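You operate a simulated robot arm through the tools that you are given. There is no shell and no other tool. Be economical: measure what you need, move in short steps, check, and stop when the job is done.

You are at the controls of a simulated two-armed robot. One attempt, no reset.

Task
Fetch the green bottle and stand it on the long bench top. Put the slim jar in the inside of the middle sorting box. Put the tall jar labelled "Red" from the wooden side table top on the white sorting table top and the tall jar that says "Yellow" on the wooden table top. Take the red spool from the wooden side table top and leave it on the clear block. Pick up the medium blue cone with one hand, pass it to the other hand and put it on the metal table top. Take the small blue tin and put it on top of the pale eraser. Put the green yarn bag on the cream table top away in the front of the red yarn box. Take the dark eraser and put it on the green book. Put one of the small rolls from the long brown table top on the white table top. Put the sign marked "Weave" from the cart on the blue tile. Stack the labelled box that says "Lace" from the back table top on top of the labelled box labelled "Felt". The order is free. Set down upright: green bottle, slim jar, tall jar, red spool, medium blue cone, small roll.

The check looks at the end state, three seconds after you hand in, the way a careful person would. Anything else that was tipped, shoved, dropped, spilled or broken makes it a failure.

Robot
Two 7-joint arms with two-finger parallel grippers on one trunk, on a base that drives. Base frame: it is fixed to the floor where the robot stands at the start and does not move with it; the origin is under the middle of the robot, x ahead of it, y to its left, z up; the surface under the hand at the start is at about z = 0.74. Readings come in m, degrees, newtons and seconds.
The left shoulder is at the start at [0.03, 0.119, 0.935], the right one opposite. With the tool pointing down near the work surface each hand reaches from about 0.28 to 0.68 m from the robot's upright axis, wherever it stands, measured 20 degrees to its own side. Places, roughly: blue tile (10x10x1 cm) [-4.1, -4.5, 0.7]; clear block (6x6x2 cm) [-3.4, 2.5, 0.7]; dark eraser (11x6x4 cm) [-4.2, -4.5, 0.8]; front of the red yarn box (19x18 cm) [3.28, -4.04, 0.96]; green book [-4.5, -4.75, 0.75]; green bottle (6x6x13 cm) [0.5, -0.1, 0.8]; green yarn bag (16x4x15 cm) [-3.4, -4.4, 0.8]; inside of the middle sorting box (22x24 cm) [0.46, 0.16, 0.74]; labelled box [-1.25, -3.25, 0.75]; long bench top (44x24 cm) [0.98, 3.22, 0.8]; medium blue cone (9x9x15 cm) [-5.2, 1.8, 0.8]; metal table top [-2.1, -1.7, 0.7]; pale eraser (11x6x4 cm) [-3.4, -4.7, 0.8]; red spool (4x4x6 cm) [-3.7, 2.5, 0.8]; sign [-4.75, -7.75, 0.75]; slim jar (6x6x10 cm) [-2.4, 2.5, 0.8]; small blue tin (6x6x5 cm) [-3.4, -4.2, 0.8]; small roll [2.5, 0.5, 0.75]; tall jar [-3.5, 2.5, 0.75]; white sorting table top [-2.5, 2.8, 0.7]; white table top [2.6, -2.5, 0.7]; wooden table top [-3.1, 5.2, 0.7]. Payload 3.43 kg a hand.
The TCP of each hand is the grasp point between the finger pads, 0.03 m short of the fingertips. In the tool frame z runs along the fingers and y along their closing line. Largest opening 0.094 m; finger width 0.028, thickness 0.01; the body of the gripper, 0.05 by 0.096 m, starts 0.055 m behind the TCP.
Orientation is that of the tool frame in the base frame, as a unit quaternion [x, y, z, w]. With the fingers straight down and closing along the base's y, the tool's x points along the base's -x, its y along +y and its z along -z.

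Tools
- The arms move only by the tool apply_moves. It takes "left_increments", "right_increments" or both (then of equal length, played together; a hand with none holds still); each is text: rows parted by semicolons, each of 7 numbers parted by spaces: the finger opening in m, from 0 to 0.094, then the shift along the base's x, y, z in m, then the turn, a rotation vector about the base's x, y, z in degrees. In form: fingers x y z ax ay az; .... A call has 1 to 10 rows; each row is the pose to reach, as a shift and turn from the pose commanded when the call began. Rows are played at 5 a second. More than 0.05 m and 8.6 degrees between two rows, or a gripper value outside its range, and nothing of the call is played. A pose out of reach is approached as far as the arm can. The call stops where the force on the tool passes 40 N (or 10 N more than at its start, if that is more) or the arm is blocked; 0.2 s more then pass. Each finger travels about 0.072 m/s and halts on what it meets, pressing with about 37 N; the grip force reading is that of the motor and also rises with nothing between the fingers. The clock runs only during rows and for 0.2 s after the last one: add rows that repeat a pose to give the fingers time. It gives the time, the measured TCP pose, the force on the tool (base axes), the opening and the grip force at its end, in the units of the frame above (readings bear some noise), with the torque about the TCP (base axes, N m) and any sound that the robot's microphone picked up.
- Cameras (640 x 400 px; columns grow to the right, rows downward): "scene" is now at [0.0412, 0.0126, 1.6362]; the picture's right is [0.16, -0.99, 0.00], its down [-0.80, -0.13, -0.58] and it looks along [0.57, 0.09, -0.81] (base axes); focal length 268 px, centre (320, 200). "left" rides on the left gripper at [0.076, -0.014, -0.102] in its tool frame; the picture's right is [0.18, 0.98, 0.00], its down [-0.75, 0.14, -0.64] and it looks along [-0.63, 0.12, 0.77] (tool axes); focal length 243 px, centre (320, 200). "right" rides on the right gripper at [0.076, 0.014, -0.102] in its tool frame; the picture's right is [-0.18, 0.98, 0.00], its down [-0.75, -0.14, -0.64] and it looks along [-0.63, -0.12, 0.77] (tool axes); focal length 243 px, centre (320, 200).
- capture(camera): a new picture of that camera. It takes no simulated time.
- slide_trunk(by): slides the trunk up (or, below 0, down) by that many m; the arms and the scene camera ride with it, the base frame stays. It gives what a move gives, with no picture.
- steer(legs): drives the robot by 1 to 6 legs, each [ahead, turn to the left] in m and degrees, along the robot's own axes; the way and the turn of a leg run together, so that a leg with both is an arc; at most 1.5 m and 180 degrees a leg. The arms and the cameras ride along, it lands a little off, and it stops where it bumps. It gives what a move gives.
- aim_head(pan, tilt): turns the head with the scene camera to pan (to the left, within 143 degrees either way) and tilt (down, from -29 to 69), counted from straight ahead of the robot. It gives what a move gives.
- probe_pixels(camera, pixels): there is no depth. For up to 12 entries [column, row, z] of the newest picture of that camera ("zoom" is the newest enlarged one), the place [x, y] in the base frame at which the ray of that pixel passes the height z, good to about 0.002 m. It takes no simulated time.
- inspect(camera, box): a new picture of the part [left, top, right, bottom] of that camera's present view, enlarged. It takes no simulated time.
- finish_job(): hands the job in; it is judged then, once.

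Work in short steps. Measure before you move; look again where a grasp or a placing could have gone wrong, and mend it. You have 385 turns and 362 pictures in all, those below and enlarged ones among them. Open the grippers and draw the arms clear of the work before you hand the job in, unless the task says otherwise.

The tools are called after "Call:" by a JSON object that holds its "api" and its "payload". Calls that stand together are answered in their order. apply_moves: Moves the arms, as the interface text tells. Its arguments: {"type":"object","properties":{"left_increments":{"type":"string"},"right_increments":{"type":"string"}},"required":[]} The other tools are called the same way: slide_trunk (by) slides the trunk up or down; steer (legs) drives the base; aim_head (pan, tilt) turns the head that bears the scene camera; capture (camera) takes a picture; probe_pixels (camera, pixels) gives the place at which the rays of pixels pass given heights; inspect (camera, box) takes an enlarged picture of a part of a camera's view; finish_job () hands the job in.

At the start:

```text
time: 0.0
left_tcp_pos: [0.5438, 0.1727, 1.0641]
left_tcp_rot: [0.0, 1.0, 0.0, 0.0]
left_force: [-1.4, 0.0, -0.3]
left_moment: [0.01, 0.03, 0.01]
left_opening: 0.094
left_finger_force: 0.0
right_tcp_pos: [0.4278, -0.1102, 1.0008]
right_tcp_rot: [0.0, 1.0, 0.001, -0.001]
right_force: [-0.6, -0.1, 1.1]
right_moment: [-0.05, 0.0, 0.01]
right_opening: 0.094
right_finger_force: 0.1
trunk travel left (down, up): [-0.2, 0.21]
robot x, y, heading: [-0.0014, 0.0031, 0.1]
head pan, tilt: [9.1, 54.4]
```

scene: 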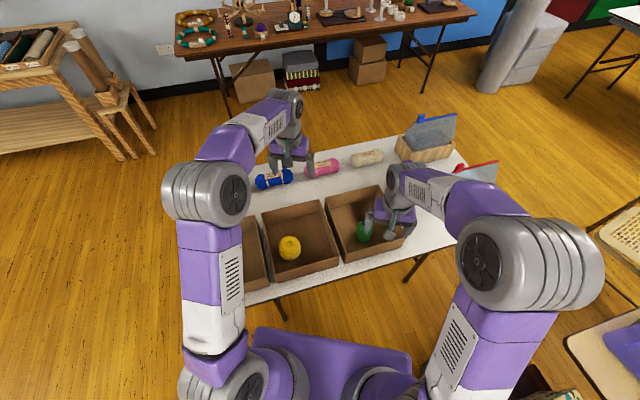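
right: 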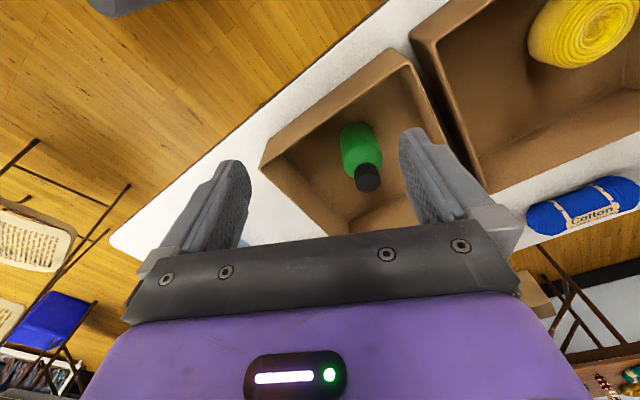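
left: 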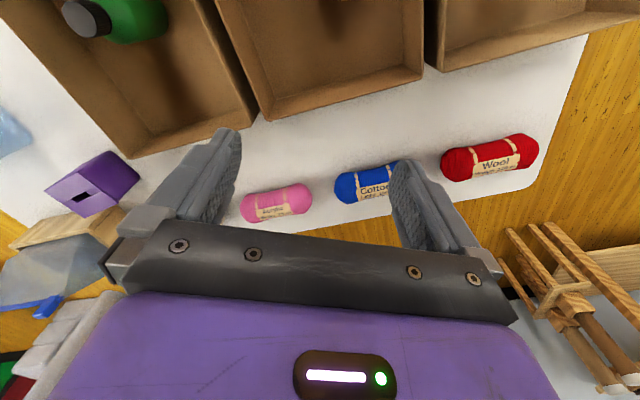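

I start by locating the green bottle: its cap shows near (368,177) in the right picture and its body near (360,145).

Call:
{"api": "probe_pixels", "payload": {"camera": "right", "pixels": [[368, 180, 0.875], [360, 145, 0.8], [358, 128, 0.75], [262, 166, 0.8], [405, 52, 0.8], [450, 128, 0.8], [348, 232, 0.8]]}}

Call:
{"api": "inspect", "payload": {"camera": "scene", "box": [220, 140, 480, 300]}}

```text
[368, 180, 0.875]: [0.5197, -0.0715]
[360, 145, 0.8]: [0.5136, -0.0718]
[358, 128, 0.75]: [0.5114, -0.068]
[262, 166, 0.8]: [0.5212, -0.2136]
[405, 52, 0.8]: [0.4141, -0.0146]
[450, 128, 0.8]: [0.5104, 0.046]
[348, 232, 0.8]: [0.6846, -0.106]
```

```text
2.46 times, centred on (350, 220) of scene
```

zoom: 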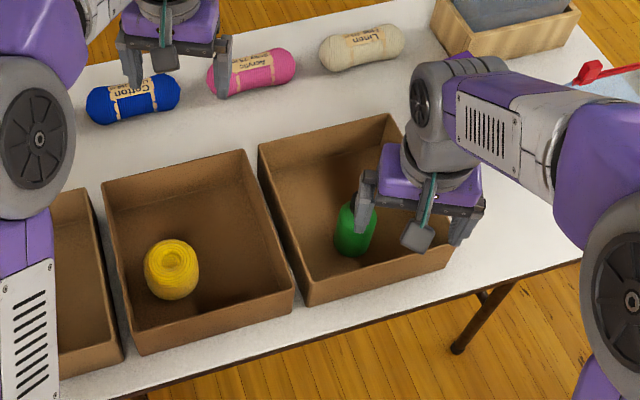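

The bottle stands upright around (0.515,-0.070). I move the right hand above it with the fingers open, and look.

Call:
{"api": "apply_moves", "payload": {"right_increments": "0.094 0.03 0.015 0 0 0 0; 0.094 0.06 0.03 0 0 0 0; 0.094 0.087 0.04 -0.02 0 0 0; 0.094 0.087 0.04 -0.06 0 0 0; 0.094 0.087 0.04 -0.06 0 0 0"}}

Call:
{"api": "capture", "payload": {"camera": "right"}}

```text
time: 1.2
left_tcp_pos: [0.5437, 0.1715, 1.0624]
left_tcp_rot: [0.0, 1.0, -0.001, 0.0]
left_force: [-0.4, 0.2, -0.1]
left_moment: [0.03, 0.01, 0.02]
left_opening: 0.0937
left_finger_force: 0.0
right_tcp_pos: [0.5113, -0.0697, 0.9391]
right_tcp_rot: [0.0, 1.0, 0.0, -0.001]
right_force: [-0.4, -0.6, 0.1]
right_moment: [0.02, 0.0, 0.01]
right_opening: 0.0938
right_finger_force: 0.1
trunk travel left (down, up): [-0.2, 0.21]
robot x, y, heading: [-0.0004, 0.0009, -0.1]
head pan, tilt: [9.1, 54.4]
```

```text
357 pictures are left
```

right: 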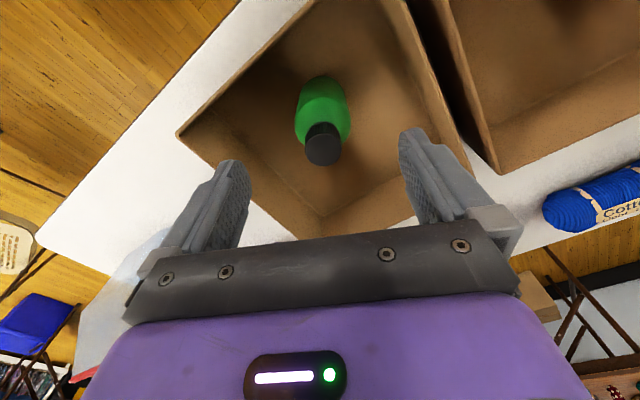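

Call:
{"api": "probe_pixels", "payload": {"camera": "right", "pixels": [[323, 152, 0.875], [325, 128, 0.85], [323, 105, 0.8], [322, 88, 0.75], [305, 150, 0.875], [342, 150, 0.875]]}}

```text
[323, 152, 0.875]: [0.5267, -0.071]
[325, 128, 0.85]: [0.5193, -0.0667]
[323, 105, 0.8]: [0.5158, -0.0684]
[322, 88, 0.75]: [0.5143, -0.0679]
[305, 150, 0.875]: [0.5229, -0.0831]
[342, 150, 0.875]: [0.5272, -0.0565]
```

Cap centre is about (0.521,-0.069). I go straight down to z≈0.828 and close.

Call:
{"api": "apply_moves", "payload": {"right_increments": "0.094 0.008 0 -0.04 0 0 0; 0.094 0.008 0 -0.08 0 0 0; 0.094 0.008 0 -0.111 0 0 0; 0.094 0.008 0 -0.111 0 0 0; 0.05 0.008 0 -0.111 0 0 0; 0.04 0.008 0 -0.111 0 0 0; 0.04 0.008 0 -0.111 0 0 0"}}

Call:
{"api": "capture", "payload": {"camera": "right"}}

```text
time: 2.8
left_tcp_pos: [0.5437, 0.1725, 1.0625]
left_tcp_rot: [0.0, 1.0, 0.001, 0.0]
left_force: [0.2, -0.5, 0.6]
left_moment: [-0.01, -0.02, 0.03]
left_opening: 0.0941
left_finger_force: 0.0
right_tcp_pos: [0.5208, -0.0696, 0.8281]
right_tcp_rot: [0.0, 1.0, 0.0, 0.0]
right_force: [-0.2, 0.3, -0.5]
right_moment: [0.0, -0.02, 0.0]
right_opening: 0.0523
right_finger_force: 37.1
trunk travel left (down, up): [-0.2, 0.21]
robot x, y, heading: [0.001, -0.0008, -0.1]
head pan, tilt: [9.1, 54.4]
```

```text
356 pictures are left
```

right: 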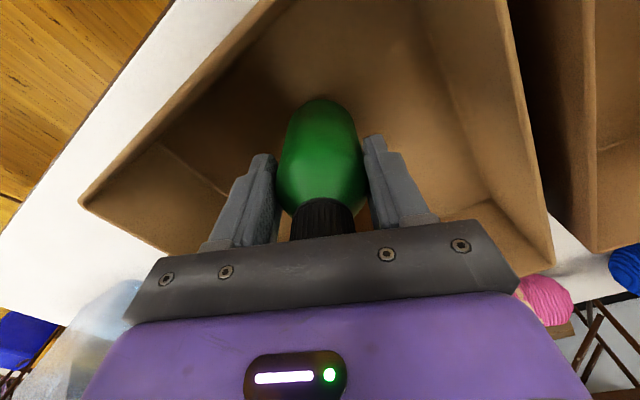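

The bottle is held (opening 0.052). I lift it clear.

Call:
{"api": "apply_moves", "payload": {"right_increments": "0.04 0 0 0.04 0 0 0; 0.04 0 0 0.08 0 0 0; 0.04 0 0 0.12 0 0 0; 0.04 0 0 0.16 0 0 0; 0.04 -0.05 -0.02 0.2 0 0 0; 0.04 -0.1 -0.03 0.22 0 0 0; 0.04 -0.1 -0.03 0.22 0 0 0", "left_increments": "0.094 0 0 0 0 0 0; 0.094 0 0 0 0 0 0; 0.094 -0.03 0 0 0 0 0; 0.094 -0.07 0 0 0 0 0; 0.094 -0.11 0 0 0 0 0; 0.094 -0.15 0 0 0 0 0; 0.094 -0.15 0 0 0 0 0"}}

Call:
{"api": "aim_head", "payload": {"pan": 60, "tilt": 22}}

Call:
{"api": "capture", "payload": {"camera": "scene"}}

Call:
{"api": "aim_head", "payload": {"pan": 140, "tilt": 22}}

Call:
{"api": "capture", "payload": {"camera": "scene"}}

Call:
{"api": "aim_head", "payload": {"pan": -60, "tilt": 22}}

Call:
{"api": "capture", "payload": {"camera": "scene"}}

Call:
{"api": "aim_head", "payload": {"pan": -140, "tilt": 22}}

Call:
{"api": "capture", "payload": {"camera": "scene"}}

```text
refused: row 5 steps farther than a row can; nothing moved
```

```text
time: 4.0
left_tcp_pos: [0.5444, 0.1734, 1.0622]
left_tcp_rot: [0.0, 1.0, 0.0, -0.001]
left_force: [0.8, -0.1, -0.1]
left_moment: [-0.01, -0.03, 0.01]
left_opening: 0.0941
left_finger_force: 0.0
right_tcp_pos: [0.5211, -0.0703, 0.8279]
right_tcp_rot: [0.0, 1.0, 0.0, 0.0]
right_force: [-0.4, -0.2, -0.2]
right_moment: [0.02, 0.0, 0.01]
right_opening: 0.0523
right_finger_force: 37.0
trunk travel left (down, up): [-0.2, 0.21]
robot x, y, heading: [-0.0041, -0.0004, -0.0]
head pan, tilt: [60.0, 22.0]
```

```text
355 pictures are left
```

scene: 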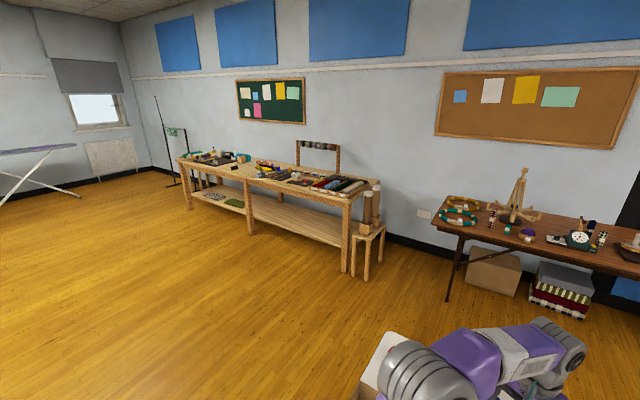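

```text
time: 5.5
left_tcp_pos: [0.5424, 0.1736, 1.0622]
left_tcp_rot: [0.0, 1.0, 0.0, 0.001]
left_force: [-0.4, 0.5, 0.4]
left_moment: [-0.02, 0.01, 0.01]
left_opening: 0.0941
left_finger_force: 0.0
right_tcp_pos: [0.521, -0.0704, 0.8277]
right_tcp_rot: [0.001, 1.0, 0.001, 0.0]
right_force: [0.2, -0.2, -0.1]
right_moment: [0.01, 0.03, 0.0]
right_opening: 0.0523
right_finger_force: 37.3
trunk travel left (down, up): [-0.2, 0.21]
robot x, y, heading: [0.0019, -0.0015, 0.1]
head pan, tilt: [140.0, 22.0]
```

```text
354 pictures are left
```

scene: 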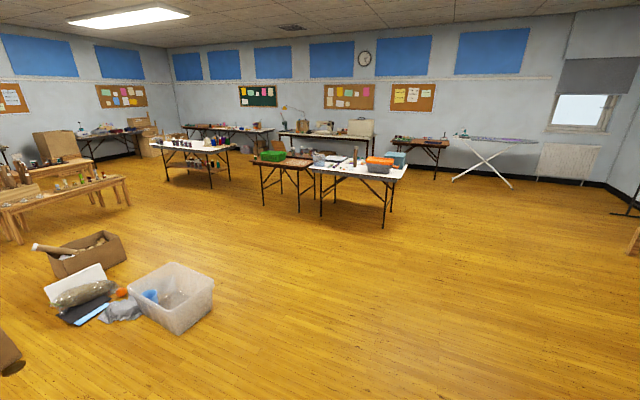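

```text
time: 8.4
left_tcp_pos: [0.5442, 0.173, 1.063]
left_tcp_rot: [0.0, 1.0, 0.0, 0.0]
left_force: [0.5, -0.3, 0.5]
left_moment: [0.0, 0.0, 0.03]
left_opening: 0.0942
left_finger_force: 0.1
right_tcp_pos: [0.5208, -0.0705, 0.8295]
right_tcp_rot: [0.0, 1.0, 0.0, 0.0]
right_force: [-0.5, 0.3, -0.5]
right_moment: [0.04, -0.01, 0.02]
right_opening: 0.0523
right_finger_force: 36.8
trunk travel left (down, up): [-0.2, 0.21]
robot x, y, heading: [-0.0013, -0.0041, 0.0]
head pan, tilt: [-60.0, 22.0]
```

```text
353 pictures are left
```

scene: 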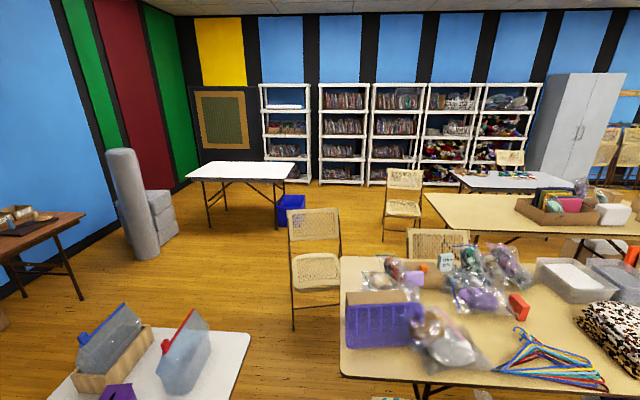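

```text
time: 10.0
left_tcp_pos: [0.5436, 0.1731, 1.063]
left_tcp_rot: [0.0, 1.0, 0.0, 0.0]
left_force: [0.2, 0.2, 0.0]
left_moment: [-0.01, 0.01, -0.01]
left_opening: 0.0942
left_finger_force: 0.0
right_tcp_pos: [0.521, -0.0706, 0.8289]
right_tcp_rot: [0.0, 1.0, 0.0, 0.0]
right_force: [-0.9, -0.5, 0.8]
right_moment: [0.01, 0.01, 0.0]
right_opening: 0.0523
right_finger_force: 36.7
trunk travel left (down, up): [-0.2, 0.21]
robot x, y, heading: [-0.0006, 0.0015, -0.1]
head pan, tilt: [-140.0, 22.0]
```

```text
352 pictures are left
```

scene: 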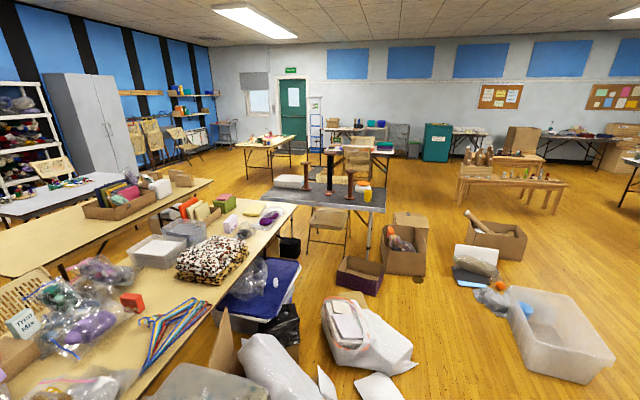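

The lift was refused for one too-big step; I replay with smaller steps and bring both hands in close to the body for driving.

Call:
{"api": "apply_moves", "payload": {"right_increments": "0.04 0 0 0.04 0 0 0; 0.04 0 0 0.08 0 0 0; 0.04 0 0 0.12 0 0 0; 0.04 0 0 0.16 0 0 0; 0.04 -0.03 -0.01 0.19 0 0 0; 0.04 -0.07 -0.02 0.2 0 0 0; 0.04 -0.11 -0.03 0.2 0 0 0; 0.04 -0.15 -0.04 0.2 0 0 0; 0.04 -0.15 -0.04 0.2 0 0 0", "left_increments": "0.094 0 0 0 0 0 0; 0.094 0 0 0 0 0 0; 0.094 -0.03 0 0 0 0 0; 0.094 -0.07 0 0 0 0 0; 0.094 -0.11 0 0 0 0 0; 0.094 -0.15 0 0 0 0 0; 0.094 -0.18 0 0 0 0 0; 0.094 -0.18 0 0 0 0 0; 0.094 -0.18 0 0 0 0 0"}}

Call:
{"api": "aim_head", "payload": {"pan": 90, "tilt": 35}}

Call:
{"api": "capture", "payload": {"camera": "scene"}}

```text
time: 12.0
left_tcp_pos: [0.3636, 0.1723, 1.0662]
left_tcp_rot: [0.0, 1.0, 0.001, 0.0]
left_force: [-0.7, -0.2, 0.6]
left_moment: [-0.02, 0.06, 0.0]
left_opening: 0.094
left_finger_force: 0.0
right_tcp_pos: [0.3707, -0.108, 1.0296]
right_tcp_rot: [0.0, 1.0, -0.001, 0.0]
right_force: [-0.7, -0.5, -2.1]
right_moment: [0.0, 0.02, 0.0]
right_opening: 0.0519
right_finger_force: 37.3
trunk travel left (down, up): [-0.2, 0.21]
robot x, y, heading: [-0.0016, -0.0019, -0.1]
head pan, tilt: [-140.0, 22.0]
```

```text
time: 15.3
left_tcp_pos: [0.3642, 0.1727, 1.0665]
left_tcp_rot: [-0.001, 1.0, 0.0, -0.001]
left_force: [0.5, -0.1, -0.3]
left_moment: [-0.03, 0.03, 0.03]
left_opening: 0.094
left_finger_force: 0.0
right_tcp_pos: [0.3713, -0.1068, 1.0306]
right_tcp_rot: [0.0, 1.0, -0.001, 0.0]
right_force: [0.5, -0.7, -1.7]
right_moment: [0.02, 0.03, -0.01]
right_opening: 0.0522
right_finger_force: 37.2
trunk travel left (down, up): [-0.2, 0.21]
robot x, y, heading: [-0.0015, -0.0006, 0.1]
head pan, tilt: [90.0, 35.0]
```

```text
351 pictures are left
```

scene: 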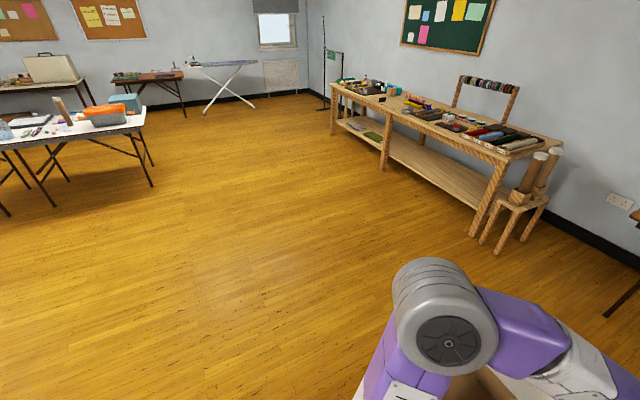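

I measure the long bench edges and the neighbouring tables.

Call:
{"api": "probe_pixels", "payload": {"camera": "scene", "pixels": [[497, 160, 0.78], [332, 86, 0.78], [385, 108, 0.78], [562, 143, 0.78], [473, 236, 0.0], [497, 253, 0.0], [152, 186, 0.0], [147, 108, 0.72], [384, 170, 0.0]]}}

Call:
{"api": "inspect", "payload": {"camera": "scene", "box": [310, 60, 570, 220]}}

```text
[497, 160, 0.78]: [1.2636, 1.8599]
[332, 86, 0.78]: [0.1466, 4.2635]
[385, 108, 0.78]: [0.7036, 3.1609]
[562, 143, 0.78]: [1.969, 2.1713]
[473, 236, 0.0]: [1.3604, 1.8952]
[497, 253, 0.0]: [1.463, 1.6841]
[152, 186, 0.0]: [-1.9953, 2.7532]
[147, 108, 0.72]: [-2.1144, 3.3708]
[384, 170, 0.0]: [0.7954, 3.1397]
```

```text
2.46 times, centred on (440, 140) of scene
```

zoom: 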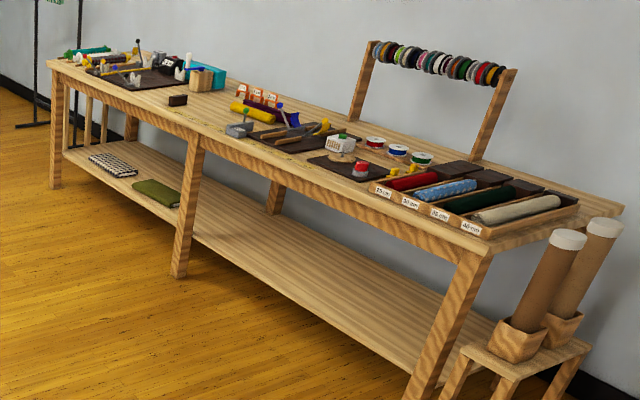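

Bench front edge runs from (1.26,1.86) to (0.15,4.26), so I should face it at heading ≈25°. I back off and drive to a staging point at about (-0.13,2.84).

Call:
{"api": "steer", "payload": {"legs": [[-0.25, 0], [0, 87.5], [1.45, 0], [1.39, 0], [0, -62.7]]}}

Call:
{"api": "aim_head", "payload": {"pan": 0, "tilt": 40}}

Call:
{"api": "capture", "payload": {"camera": "scene"}}

```text
time: 37.0
left_tcp_pos: [0.0234, 3.1563, 1.0656]
left_tcp_rot: [-0.223, 0.975, 0.0, 0.0]
left_force: [-0.4, 0.2, 0.6]
left_moment: [0.01, 0.0, 0.01]
left_opening: 0.094
left_finger_force: 0.0
right_tcp_pos: [0.1526, 2.9077, 1.0307]
right_tcp_rot: [-0.224, 0.975, 0.0, 0.001]
right_force: [-0.7, 0.4, -1.9]
right_moment: [-0.04, 0.01, 0.0]
right_opening: 0.0523
right_finger_force: 37.2
trunk travel left (down, up): [-0.2, 0.21]
robot x, y, heading: [-0.2272, 2.8412, 26.0]
head pan, tilt: [90.0, 35.0]
```

```text
time: 38.6
left_tcp_pos: [0.023, 3.1576, 1.0661]
left_tcp_rot: [-0.224, 0.975, 0.0, 0.001]
left_force: [-0.2, 0.6, 0.2]
left_moment: [0.03, -0.01, 0.0]
left_opening: 0.094
left_finger_force: 0.0
right_tcp_pos: [0.1527, 2.9079, 1.0306]
right_tcp_rot: [-0.223, 0.975, 0.0, 0.001]
right_force: [-0.7, 0.1, -2.1]
right_moment: [-0.04, 0.0, -0.03]
right_opening: 0.0523
right_finger_force: 37.3
trunk travel left (down, up): [-0.2, 0.21]
robot x, y, heading: [-0.2321, 2.8473, 25.7]
head pan, tilt: [0.0, 40.0]
```

```text
349 pictures are left
```

scene: 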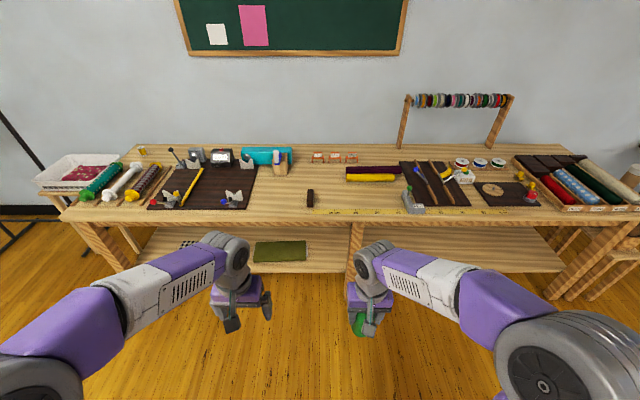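

The bench is clear between the dark mat (x≈255) and the small black block (310,198), and to its right. I measure those.

Call:
{"api": "probe_pixels", "payload": {"camera": "scene", "pixels": [[310, 207, 0.79], [250, 208, 0.79], [285, 195, 0.79], [330, 190, 0.79], [345, 180, 0.79], [404, 212, 0.79], [355, 222, 0.79], [320, 211, 0.79]]}}

```text
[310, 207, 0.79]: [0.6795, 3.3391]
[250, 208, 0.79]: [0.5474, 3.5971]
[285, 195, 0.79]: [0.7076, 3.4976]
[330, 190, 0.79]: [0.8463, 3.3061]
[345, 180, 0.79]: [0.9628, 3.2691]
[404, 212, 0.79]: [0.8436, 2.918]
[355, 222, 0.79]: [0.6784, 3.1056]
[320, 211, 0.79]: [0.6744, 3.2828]
```

I choose the spot (0.87,3.28), clear of the yellow rolls and the black block, and drive 0.54 m ahead.

Call:
{"api": "steer", "payload": {"legs": [[0.54, 0]]}}

Call:
{"api": "capture", "payload": {"camera": "scene"}}

```text
time: 41.7
left_tcp_pos: [0.4927, 3.383, 1.0658]
left_tcp_rot: [-0.223, 0.975, 0.001, 0.0]
left_force: [0.4, -1.1, 0.5]
left_moment: [0.04, 0.01, -0.03]
left_opening: 0.0938
left_finger_force: 0.1
right_tcp_pos: [0.6206, 3.1327, 1.0309]
right_tcp_rot: [-0.223, 0.975, 0.0, 0.001]
right_force: [-0.5, 0.2, -2.0]
right_moment: [-0.03, 0.03, -0.02]
right_opening: 0.0519
right_finger_force: 36.6
trunk travel left (down, up): [-0.2, 0.21]
robot x, y, heading: [0.24, 3.0694, 25.8]
head pan, tilt: [0.0, 40.0]
```

```text
348 pictures are left
```

scene: 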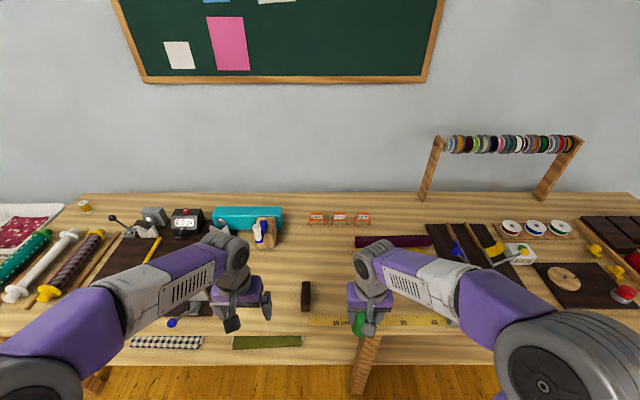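

I carry the bottle over the spot (0.86,3.272) at height, then lower to about 0.92 and look.

Call:
{"api": "apply_moves", "payload": {"right_increments": "0.04 0.04 0.023 0 0 0 0; 0.04 0.08 0.046 0 0 0 0; 0.04 0.12 0.069 0 0 0 0; 0.04 0.16 0.092 0 0 0 0; 0.04 0.2 0.115 0 0 0 0; 0.04 0.239 0.139 0 0 0 0; 0.04 0.239 0.139 -0.04 0 0 0; 0.04 0.239 0.139 -0.08 0 0 0; 0.04 0.239 0.139 -0.11 0 0 0; 0.04 0.239 0.139 -0.11 0 0 0"}}

Call:
{"api": "capture", "payload": {"camera": "right"}}

Call:
{"api": "capture", "payload": {"camera": "scene"}}

```text
time: 43.9
left_tcp_pos: [0.4912, 3.3826, 1.0658]
left_tcp_rot: [-0.224, 0.975, 0.0, 0.0]
left_force: [0.9, -0.8, 0.2]
left_moment: [0.04, -0.02, 0.0]
left_opening: 0.094
left_finger_force: 0.0
right_tcp_pos: [0.8565, 3.2718, 0.9229]
right_tcp_rot: [-0.223, 0.975, 0.0, 0.0]
right_force: [0.7, -0.1, -0.9]
right_moment: [-0.01, 0.03, 0.01]
right_opening: 0.0523
right_finger_force: 36.9
right hand out of reach, approached as far as the arm can: row 6, 7
trunk travel left (down, up): [-0.2, 0.21]
robot x, y, heading: [0.2388, 3.0675, 25.9]
head pan, tilt: [0.0, 40.0]
```

```text
347 pictures are left
```

right: 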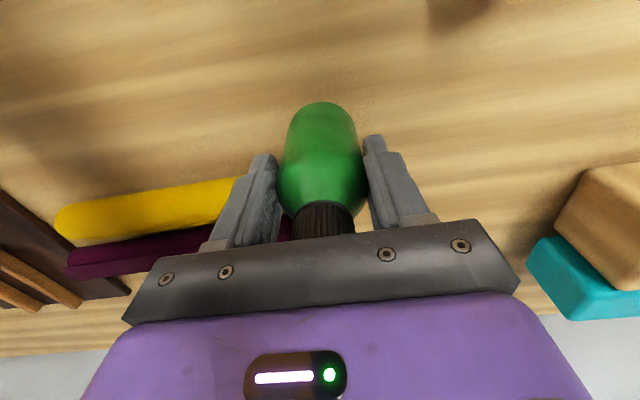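

```text
346 pictures are left
```

scene: 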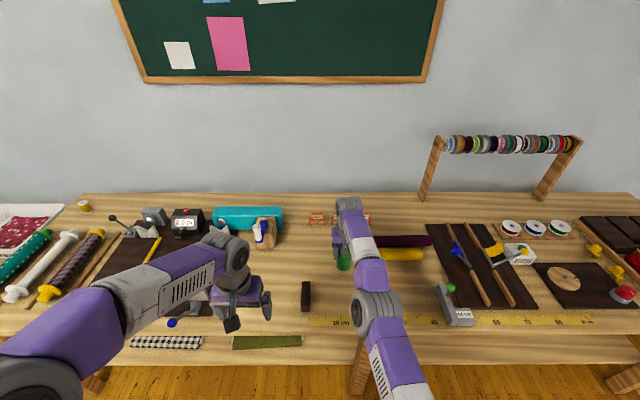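

The yellow roll's end is at (235,190) in the right picture; I check how close it is to the hand.

Call:
{"api": "probe_pixels", "payload": {"camera": "right", "pixels": [[238, 178, 0.82], [238, 178, 0.8], [150, 192, 0.82], [320, 105, 0.84], [320, 105, 0.8]]}}

```text
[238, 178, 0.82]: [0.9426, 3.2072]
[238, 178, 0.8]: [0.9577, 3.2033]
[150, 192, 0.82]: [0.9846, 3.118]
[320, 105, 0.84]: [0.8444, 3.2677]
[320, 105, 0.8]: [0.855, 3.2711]
```

There is about 6 cm of clearance. I lower gently to find the bench top.

Call:
{"api": "apply_moves", "payload": {"right_increments": "0.04 0 0 -0.02 0 0 0; 0.04 0 0 -0.03 0 0 0; 0.04 0 0 -0.036 0 0 0; 0.04 0 0 -0.042 0 0 0; 0.04 0 0 -0.046 0 0 0; 0.04 0 0 -0.046 0 0 0"}}

Call:
{"api": "inspect", "payload": {"camera": "right", "box": [220, 50, 420, 220]}}

```text
time: 45.3
left_tcp_pos: [0.4914, 3.3834, 1.0653]
left_tcp_rot: [-0.223, 0.975, 0.0, 0.0]
left_force: [0.4, 0.0, 0.2]
left_moment: [-0.04, -0.04, 0.0]
left_opening: 0.0939
left_finger_force: 0.2
right_tcp_pos: [0.8604, 3.2724, 0.8833]
right_tcp_rot: [-0.223, 0.975, 0.001, 0.007]
right_force: [-4.9, -3.2, 14.0]
right_moment: [-0.36, 0.49, 0.05]
right_opening: 0.0524
right_finger_force: 36.9
trunk travel left (down, up): [-0.2, 0.21]
robot x, y, heading: [0.2422, 3.0717, 26.0]
head pan, tilt: [0.0, 40.0]
stopped in row 6 (right hand): the force on the tool passed its limit at 41 N (the readings are from after the stop); the commanded pose is now the measured one
```

```text
2.35 times, centred on (320, 135) of right
```

zoom: 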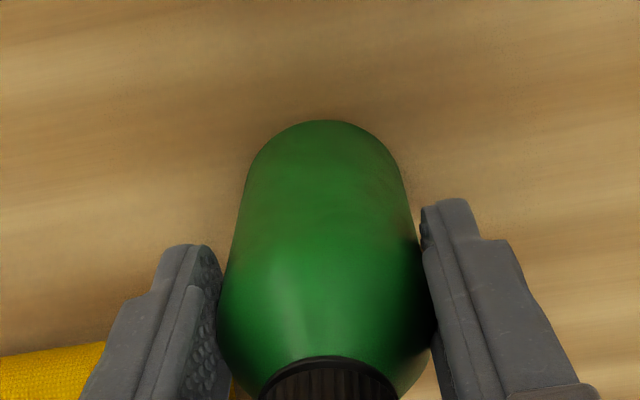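

The bottle rests on the bench (14 N up at 0.883). I release and retreat straight up.

Call:
{"api": "apply_moves", "payload": {"right_increments": "0.06 0 0 0.001 0 0 0; 0.08 0 0 0.001 0 0 0; 0.08 0 0 0.001 0 0 0; 0.08 0 0 0.04 0 0 0; 0.08 0 0 0.08 0 0 0; 0.08 -0.02 -0.01 0.12 0 0 0; 0.08 -0.06 -0.03 0.14 0 0 0; 0.08 -0.1 -0.05 0.15 0 0 0; 0.08 -0.14 -0.07 0.15 0 0 0; 0.08 -0.18 -0.09 0.15 0 0 0"}}

Call:
{"api": "capture", "payload": {"camera": "scene"}}

```text
time: 47.5
left_tcp_pos: [0.4905, 3.3829, 1.0655]
left_tcp_rot: [-0.223, 0.975, 0.001, 0.001]
left_force: [-0.1, 1.1, 0.2]
left_moment: [0.03, 0.0, 0.0]
left_opening: 0.094
left_finger_force: 0.0
right_tcp_pos: [0.6829, 3.1843, 1.0298]
right_tcp_rot: [-0.222, 0.975, 0.003, 0.008]
right_force: [-0.3, 0.1, -0.4]
right_moment: [0.04, 0.0, 0.0]
right_opening: 0.0799
right_finger_force: 0.0
right hand out of reach, approached as far as the arm can: row 5
trunk travel left (down, up): [-0.2, 0.21]
robot x, y, heading: [0.239, 3.0701, 25.9]
head pan, tilt: [0.0, 40.0]
```

```text
344 pictures are left
```

scene: 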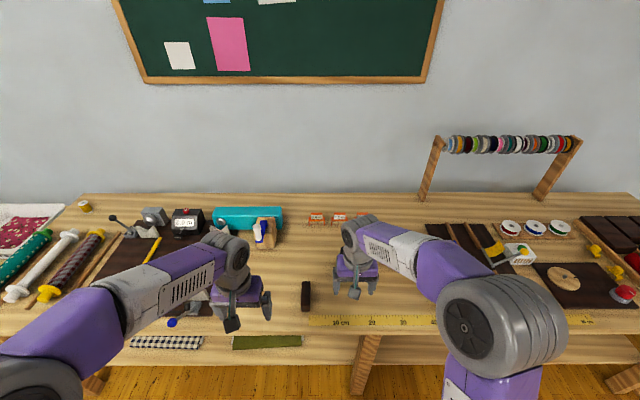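

I bring the right hand in, back off 0.6 m and check the bottle, then look towards the tables at the left-rear.

Call:
{"api": "apply_moves", "payload": {"right_increments": "0.08 -0.03 -0.03 0 0 0 0; 0.08 -0.06 -0.05 0 0 0 0; 0.08 -0.06 -0.05 0 0 0 0"}}

Call:
{"api": "steer", "payload": {"legs": [[-0.6, 0]]}}

Call:
{"api": "capture", "payload": {"camera": "scene"}}

Call:
{"api": "aim_head", "payload": {"pan": 140, "tilt": 25}}

Call:
{"api": "capture", "payload": {"camera": "scene"}}

```text
time: 48.3
left_tcp_pos: [0.4919, 3.3821, 1.0663]
left_tcp_rot: [-0.223, 0.975, 0.0, 0.0]
left_force: [0.2, -0.1, -0.1]
left_moment: [0.0, 0.01, 0.02]
left_opening: 0.0943
left_finger_force: 0.1
right_tcp_pos: [0.6193, 3.1333, 1.0287]
right_tcp_rot: [-0.223, 0.975, 0.003, 0.005]
right_force: [-0.7, 0.8, 0.6]
right_moment: [0.04, 0.01, 0.0]
right_opening: 0.0804
right_finger_force: 0.1
trunk travel left (down, up): [-0.2, 0.21]
robot x, y, heading: [0.2402, 3.067, 25.8]
head pan, tilt: [0.0, 40.0]
```

```text
time: 51.7
left_tcp_pos: [-0.0503, 3.1205, 1.0658]
left_tcp_rot: [-0.218, 0.976, 0.0, 0.0]
left_force: [-0.3, 0.6, -0.1]
left_moment: [-0.01, -0.02, 0.0]
left_opening: 0.0942
left_finger_force: 0.0
right_tcp_pos: [0.0764, 2.87, 1.0278]
right_tcp_rot: [-0.217, 0.976, 0.003, 0.006]
right_force: [0.4, 0.1, -0.1]
right_moment: [0.02, 0.01, 0.0]
right_opening: 0.0802
right_finger_force: 0.1
trunk travel left (down, up): [-0.2, 0.21]
robot x, y, heading: [-0.3039, 2.8092, 25.2]
head pan, tilt: [0.0, 40.0]
```

```text
343 pictures are left
```

scene: 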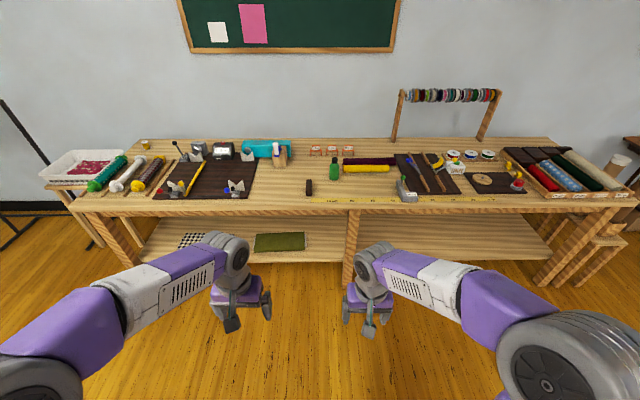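

```text
time: 53.9
left_tcp_pos: [-0.05, 3.1207, 1.0665]
left_tcp_rot: [-0.218, 0.976, 0.0, 0.0]
left_force: [1.6, 0.1, 0.2]
left_moment: [0.02, 0.0, -0.01]
left_opening: 0.0941
left_finger_force: 0.0
right_tcp_pos: [0.0758, 2.8696, 1.0284]
right_tcp_rot: [-0.218, 0.976, 0.003, 0.005]
right_force: [0.3, -0.2, 0.6]
right_moment: [-0.01, -0.01, 0.0]
right_opening: 0.08
right_finger_force: 0.0
trunk travel left (down, up): [-0.2, 0.21]
robot x, y, heading: [-0.309, 2.8096, 25.0]
head pan, tilt: [140.0, 25.0]
```

```text
342 pictures are left
```

scene: 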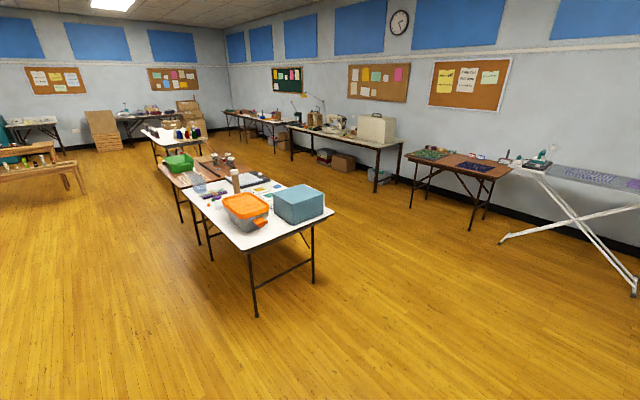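

The bottle stands fine. I zoom into the table row ahead.

Call:
{"api": "inspect", "payload": {"camera": "scene", "box": [120, 90, 360, 250]}}

Call:
{"api": "inspect", "payload": {"camera": "scene", "box": [340, 90, 580, 250]}}

Call:
{"api": "probe_pixels", "payload": {"camera": "scene", "pixels": [[252, 252, 0.72], [333, 210, 0.72], [184, 188, 0.72], [410, 158, 0.72], [495, 178, 0.72], [290, 190, 0.72], [235, 165, 0.72], [157, 165, 0.72], [256, 316, 0.0], [313, 282, 0.0]]}}

```text
2.50 times, centred on (240, 170) of scene
```

zoom: 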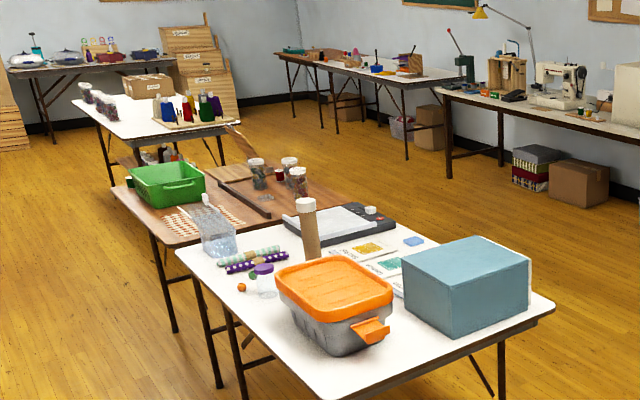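

```text
2.50 times, centred on (460, 170) of scene
```

zoom: 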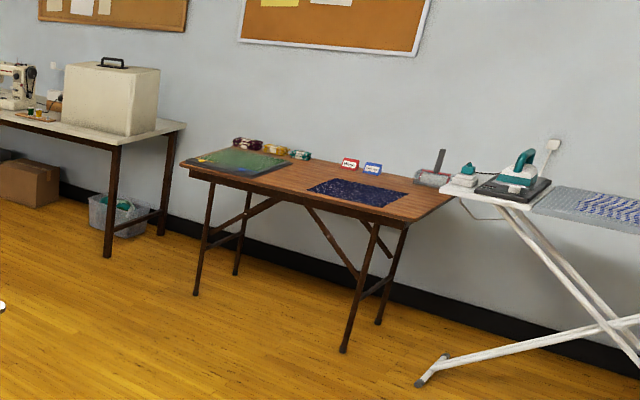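

```text
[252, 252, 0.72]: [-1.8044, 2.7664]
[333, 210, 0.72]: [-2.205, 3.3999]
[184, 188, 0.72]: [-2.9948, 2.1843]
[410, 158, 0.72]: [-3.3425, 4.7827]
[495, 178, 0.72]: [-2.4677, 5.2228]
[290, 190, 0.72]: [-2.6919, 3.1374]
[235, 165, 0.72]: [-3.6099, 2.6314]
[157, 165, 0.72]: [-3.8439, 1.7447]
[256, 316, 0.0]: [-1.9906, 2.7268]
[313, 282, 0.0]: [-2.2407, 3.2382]
```

The slim jar (purple lid) is on the near long side of the white table, whose long edge faces about heading 117°. I drive to its south side, around (-1.8,1.5), and face it.

Call:
{"api": "steer", "payload": {"legs": [[0, -163.7], [1.0, 0], [0.98, 0], [0, -104]]}}

Call:
{"api": "aim_head", "payload": {"pan": 0, "tilt": 32}}

Call:
{"api": "capture", "payload": {"camera": "scene"}}

```text
time: 74.5
left_tcp_pos: [-2.0236, 1.6446, 1.0668]
left_tcp_rot: [0.87, -0.493, 0.0, 0.0]
left_force: [-0.7, -0.7, 1.0]
left_moment: [0.03, -0.03, 0.01]
left_opening: 0.0941
left_finger_force: 0.0
right_tcp_pos: [-1.7849, 1.7952, 1.0282]
right_tcp_rot: [0.869, -0.494, -0.006, -0.003]
right_force: [1.0, -0.6, 0.3]
right_moment: [0.03, 0.01, -0.01]
right_opening: 0.0804
right_finger_force: 0.0
trunk travel left (down, up): [-0.2, 0.21]
robot x, y, heading: [-1.6893, 1.416, 121.2]
head pan, tilt: [140.0, 25.0]
```

```text
time: 76.8
left_tcp_pos: [-2.0229, 1.6435, 1.0658]
left_tcp_rot: [0.87, -0.493, 0.0, 0.0]
left_force: [0.5, 0.4, -0.3]
left_moment: [-0.01, 0.01, 0.03]
left_opening: 0.0939
left_finger_force: 0.1
right_tcp_pos: [-1.7861, 1.796, 1.0287]
right_tcp_rot: [0.87, -0.493, -0.006, -0.002]
right_force: [-0.4, 0.1, -0.2]
right_moment: [0.02, -0.04, -0.04]
right_opening: 0.08
right_finger_force: 0.0
trunk travel left (down, up): [-0.2, 0.21]
robot x, y, heading: [-1.6868, 1.4199, 121.1]
head pan, tilt: [0.0, 32.0]
```

```text
339 pictures are left
```

scene: 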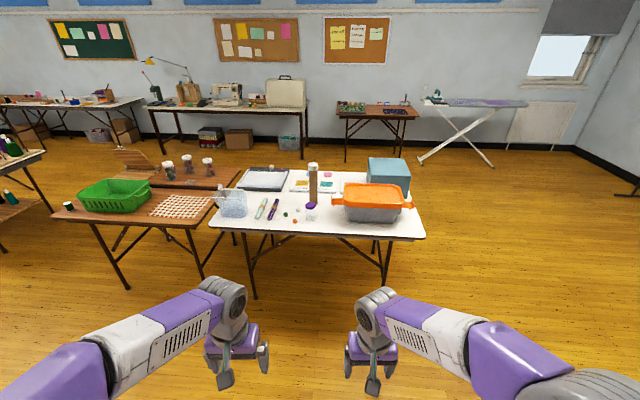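

I zoom to see the slim jar and the wooden side table.

Call:
{"api": "inspect", "payload": {"camera": "scene", "box": [40, 130, 240, 255]}}

Call:
{"api": "inspect", "payload": {"camera": "scene", "box": [200, 140, 440, 290]}}

Call:
{"api": "probe_pixels", "payload": {"camera": "scene", "pixels": [[311, 205, 0.83], [209, 228, 0.73], [425, 240, 0.73], [196, 227, 0.73], [52, 222, 0.73], [150, 186, 0.73], [240, 168, 0.73], [253, 298, 0.0], [383, 285, 0.0], [128, 288, 0.0]]}}

```text
3.20 times, centred on (140, 192) of scene
```

zoom: 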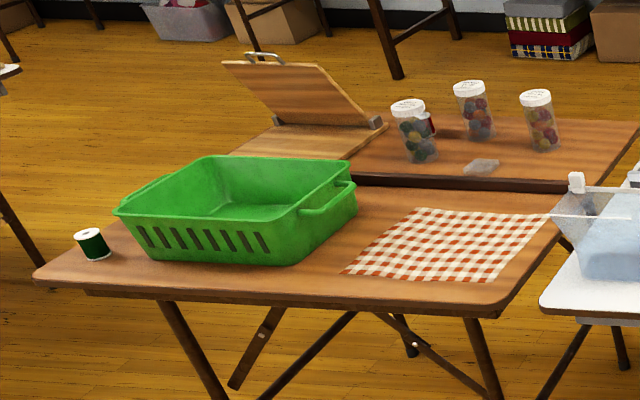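

```text
2.67 times, centred on (320, 215) of scene
```

zoom: 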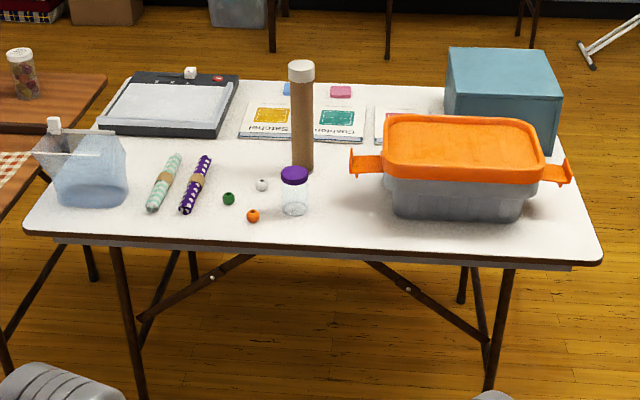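

```text
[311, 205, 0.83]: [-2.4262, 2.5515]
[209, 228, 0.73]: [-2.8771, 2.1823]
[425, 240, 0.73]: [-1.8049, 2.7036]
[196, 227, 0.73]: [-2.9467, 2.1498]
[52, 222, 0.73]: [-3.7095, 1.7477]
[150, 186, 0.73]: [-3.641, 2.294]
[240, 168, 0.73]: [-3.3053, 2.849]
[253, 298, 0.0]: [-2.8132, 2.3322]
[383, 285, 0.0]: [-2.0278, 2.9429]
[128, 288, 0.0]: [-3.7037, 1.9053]
```

Slim jar is about (-2.425,2.55), 13 cm in from the edge. I drive to (-2.31,2.04) facing heading 116°.

Call:
{"api": "steer", "payload": {"legs": [[0, 14], [0.88, 0], [0, -19]]}}

Call:
{"api": "aim_head", "payload": {"pan": 0, "tilt": 50}}

Call:
{"api": "capture", "payload": {"camera": "scene"}}

Call:
{"api": "capture", "payload": {"camera": "right"}}

```text
time: 83.3
left_tcp_pos: [-2.6201, 2.3066, 1.0663]
left_tcp_rot: [0.844, -0.536, -0.001, 0.0]
left_force: [-0.2, 0.3, 0.5]
left_moment: [-0.02, 0.01, 0.01]
left_opening: 0.0942
left_finger_force: 0.1
right_tcp_pos: [-2.3693, 2.4329, 1.0284]
right_tcp_rot: [0.844, -0.536, -0.005, -0.002]
right_force: [0.8, 0.1, 1.0]
right_moment: [-0.03, -0.02, 0.0]
right_opening: 0.0798
right_finger_force: 0.1
trunk travel left (down, up): [-0.2, 0.21]
robot x, y, heading: [-2.3103, 2.053, 115.1]
head pan, tilt: [0.0, 32.0]
```

```text
time: 84.2
left_tcp_pos: [-2.6206, 2.3069, 1.0655]
left_tcp_rot: [0.845, -0.536, -0.001, 0.0]
left_force: [0.0, -1.0, 0.0]
left_moment: [0.03, -0.03, 0.03]
left_opening: 0.0942
left_finger_force: 0.1
right_tcp_pos: [-2.3705, 2.4336, 1.0282]
right_tcp_rot: [0.844, -0.536, -0.006, -0.003]
right_force: [1.1, -0.6, -0.3]
right_moment: [-0.01, 0.01, 0.0]
right_opening: 0.0802
right_finger_force: 0.1
trunk travel left (down, up): [-0.2, 0.21]
robot x, y, heading: [-2.3115, 2.0501, 115.3]
head pan, tilt: [0.0, 50.0]
```

```text
336 pictures are left
```

scene: 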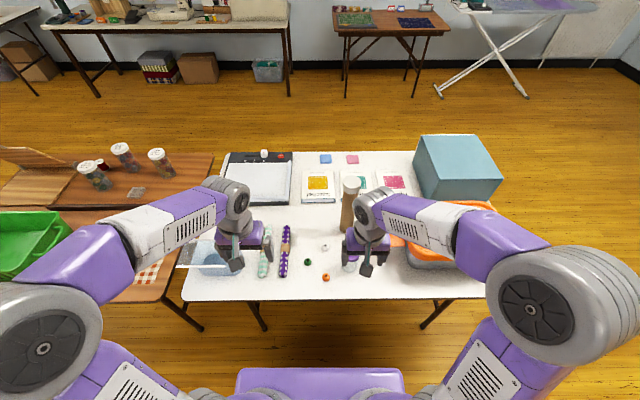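

```text
335 pictures are left
```

right: 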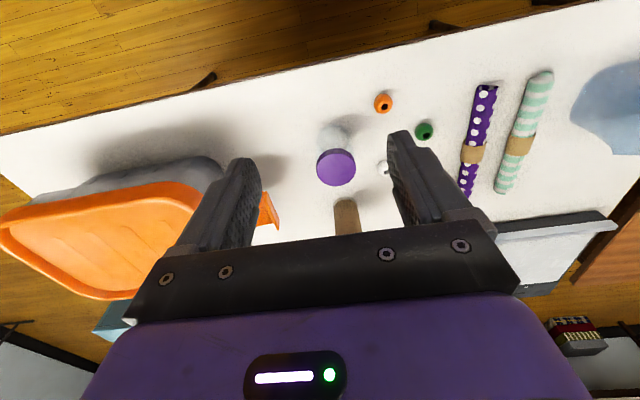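

I measure the lid, the tube behind it, and the white bead at (383,168).

Call:
{"api": "probe_pixels", "payload": {"camera": "right", "pixels": [[336, 168, 0.835], [336, 150, 0.835], [336, 186, 0.835], [333, 130, 0.735], [346, 202, 0.735], [334, 205, 0.735], [360, 203, 0.735], [383, 168, 0.74], [383, 103, 0.74], [424, 131, 0.74], [278, 225, 0.82]]}}

Call:
{"api": "inspect", "payload": {"camera": "scene", "box": [290, 160, 410, 300]}}

```text
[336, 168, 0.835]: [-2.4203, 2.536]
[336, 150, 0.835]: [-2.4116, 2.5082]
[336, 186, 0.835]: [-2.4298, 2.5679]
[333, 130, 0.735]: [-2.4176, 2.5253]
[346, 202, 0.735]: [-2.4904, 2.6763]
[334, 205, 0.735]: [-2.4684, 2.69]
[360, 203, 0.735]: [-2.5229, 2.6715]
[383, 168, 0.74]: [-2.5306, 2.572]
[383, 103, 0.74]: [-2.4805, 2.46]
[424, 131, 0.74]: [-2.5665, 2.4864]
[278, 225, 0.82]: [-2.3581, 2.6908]
```

```text
2.86 times, centred on (350, 230) of scene
```

zoom: 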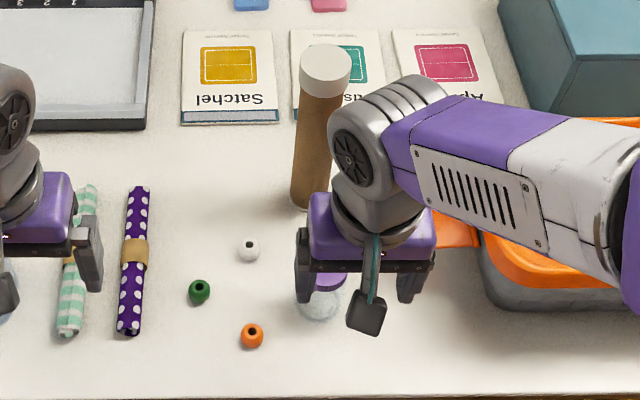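

Jar centre (-2.420,2.538), tube and beads are over 11 cm away. I move over it, level the tool, lower to z≈0.788 and close.

Call:
{"api": "apply_moves", "payload": {"right_increments": "0.085 -0.018 0.038 0 -0.3 -0.2 0; 0.085 -0.036 0.076 0 -0.66 -0.4 0; 0.085 -0.0495 0.1044 -0.02 -0.66 -0.4 0; 0.085 -0.0495 0.1044 -0.065 -0.66 -0.4 0; 0.085 -0.0495 0.1044 -0.105 -0.66 -0.4 0; 0.085 -0.0495 0.1044 -0.105 -0.66 -0.4 0"}}

Call:
{"api": "capture", "payload": {"camera": "right"}}

```text
time: 85.6
left_tcp_pos: [-2.6195, 2.3048, 1.0675]
left_tcp_rot: [0.844, -0.536, 0.0, 0.0]
left_force: [-0.4, -0.2, -0.1]
left_moment: [0.01, 0.0, 0.03]
left_opening: 0.0938
left_finger_force: 0.1
right_tcp_pos: [-2.4192, 2.5366, 0.9255]
right_tcp_rot: [0.845, -0.535, -0.001, 0.0]
right_force: [-0.5, 0.3, 0.1]
right_moment: [0.01, -0.02, -0.03]
right_opening: 0.0851
right_finger_force: 0.1
trunk travel left (down, up): [-0.2, 0.21]
robot x, y, heading: [-2.3071, 2.052, 115.3]
head pan, tilt: [0.0, 50.0]
```

```text
333 pictures are left
```

right: 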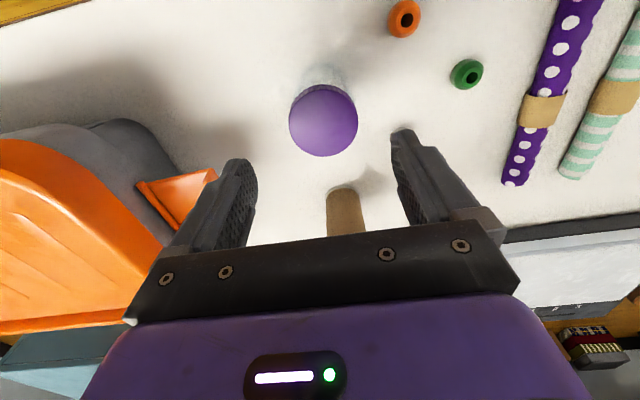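

Call:
{"api": "probe_pixels", "payload": {"camera": "right", "pixels": [[323, 121, 0.835], [323, 87, 0.835], [323, 156, 0.835], [215, 172, 0.82], [345, 190, 0.735]]}}

```text
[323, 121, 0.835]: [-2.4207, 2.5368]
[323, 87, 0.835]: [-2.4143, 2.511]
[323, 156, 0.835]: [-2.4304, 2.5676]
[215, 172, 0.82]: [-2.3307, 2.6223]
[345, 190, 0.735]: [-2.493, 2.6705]
```

Aligned within 2 mm. I lower to z≈0.79 and close.

Call:
{"api": "apply_moves", "payload": {"right_increments": "0.085 -0.003 0.002 -0.045 0 0 0; 0.085 -0.003 0.002 -0.09 0 0 0; 0.085 -0.003 0.002 -0.135 0 0 0; 0.085 -0.003 0.002 -0.135 0 0 0; 0.06 -0.003 0.002 -0.135 0 0 0; 0.045 -0.003 0.002 -0.135 0 0 0; 0.045 -0.003 0.002 -0.135 0 0 0"}}

Call:
{"api": "capture", "payload": {"camera": "right"}}

```text
time: 87.2
left_tcp_pos: [-2.6208, 2.3059, 1.0665]
left_tcp_rot: [0.844, -0.536, -0.001, -0.001]
left_force: [-0.2, 0.3, 0.3]
left_moment: [0.01, -0.01, -0.04]
left_opening: 0.0941
left_finger_force: 0.0
right_tcp_pos: [-2.4234, 2.5421, 0.79]
right_tcp_rot: [0.844, -0.536, 0.0, 0.0]
right_force: [0.0, 0.9, -0.1]
right_moment: [0.01, -0.02, 0.0]
right_opening: 0.0592
right_finger_force: 37.2
trunk travel left (down, up): [-0.2, 0.21]
robot x, y, heading: [-2.3109, 2.0512, 115.1]
head pan, tilt: [0.0, 50.0]
```

```text
332 pictures are left
```

right: 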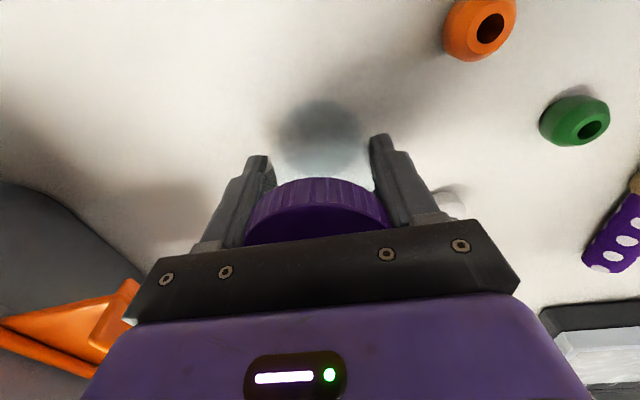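

Gripped (0.059). I lift, tuck the hand in and drive back to the sorting table, in front of the middle box.

Call:
{"api": "apply_moves", "payload": {"right_increments": "0.045 0 0 0.04 0 0 0; 0.045 0 0 0.09 0 0 0; 0.045 0 0 0.14 0 0 0; 0.045 0 0 0.19 0 0 0; 0.045 0.01 -0.03 0.23 0 0 0; 0.045 0.028 -0.065 0.24 0 0 0; 0.045 0.0445 -0.1 0.24 0 0 0; 0.045 0.053 -0.11 0.24 0 0 0; 0.045 0.053 -0.11 0.24 0 0 0"}}

Call:
{"api": "steer", "payload": {"legs": [[-0.4, 0], [0, -153.3], [1.14, 0], [1.14, 0], [0, 38.2]]}}

Call:
{"api": "aim_head", "payload": {"pan": 0, "tilt": 55}}

Call:
{"api": "capture", "payload": {"camera": "scene"}}

```text
refused: row 5 steps farther than a row can; nothing moved
```

```text
time: 108.6
left_tcp_pos: [-0.0979, 0.313, 1.0662]
left_tcp_rot: [0.045, 0.999, 0.0, 0.0]
left_force: [-0.4, 0.8, -0.2]
left_moment: [-0.02, -0.03, 0.01]
left_opening: 0.0945
left_finger_force: 0.0
right_tcp_pos: [0.0072, 0.0235, 0.789]
right_tcp_rot: [0.045, 0.999, 0.0, 0.0]
right_force: [0.1, -0.4, -0.3]
right_moment: [-0.05, 0.03, 0.02]
right_opening: 0.0595
right_finger_force: 37.6
trunk travel left (down, up): [-0.2, 0.21]
robot x, y, heading: [-0.4748, 0.1731, -5.0]
head pan, tilt: [0.0, 50.0]
```

```text
time: 109.3
left_tcp_pos: [-0.0964, 0.3118, 1.0657]
left_tcp_rot: [0.044, 0.999, 0.001, 0.001]
left_force: [0.3, -0.6, -0.8]
left_moment: [0.03, 0.03, 0.0]
left_opening: 0.0936
left_finger_force: 0.0
right_tcp_pos: [0.0078, 0.0235, 0.7907]
right_tcp_rot: [0.045, 0.999, 0.0, 0.0]
right_force: [-0.3, 0.7, 0.1]
right_moment: [0.0, 0.01, -0.01]
right_opening: 0.0592
right_finger_force: 37.2
trunk travel left (down, up): [-0.2, 0.21]
robot x, y, heading: [-0.4723, 0.1726, -5.0]
head pan, tilt: [0.0, 55.0]
```

```text
331 pictures are left
```

scene: 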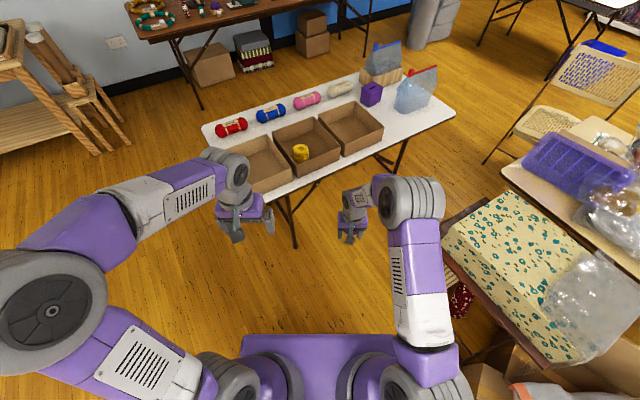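

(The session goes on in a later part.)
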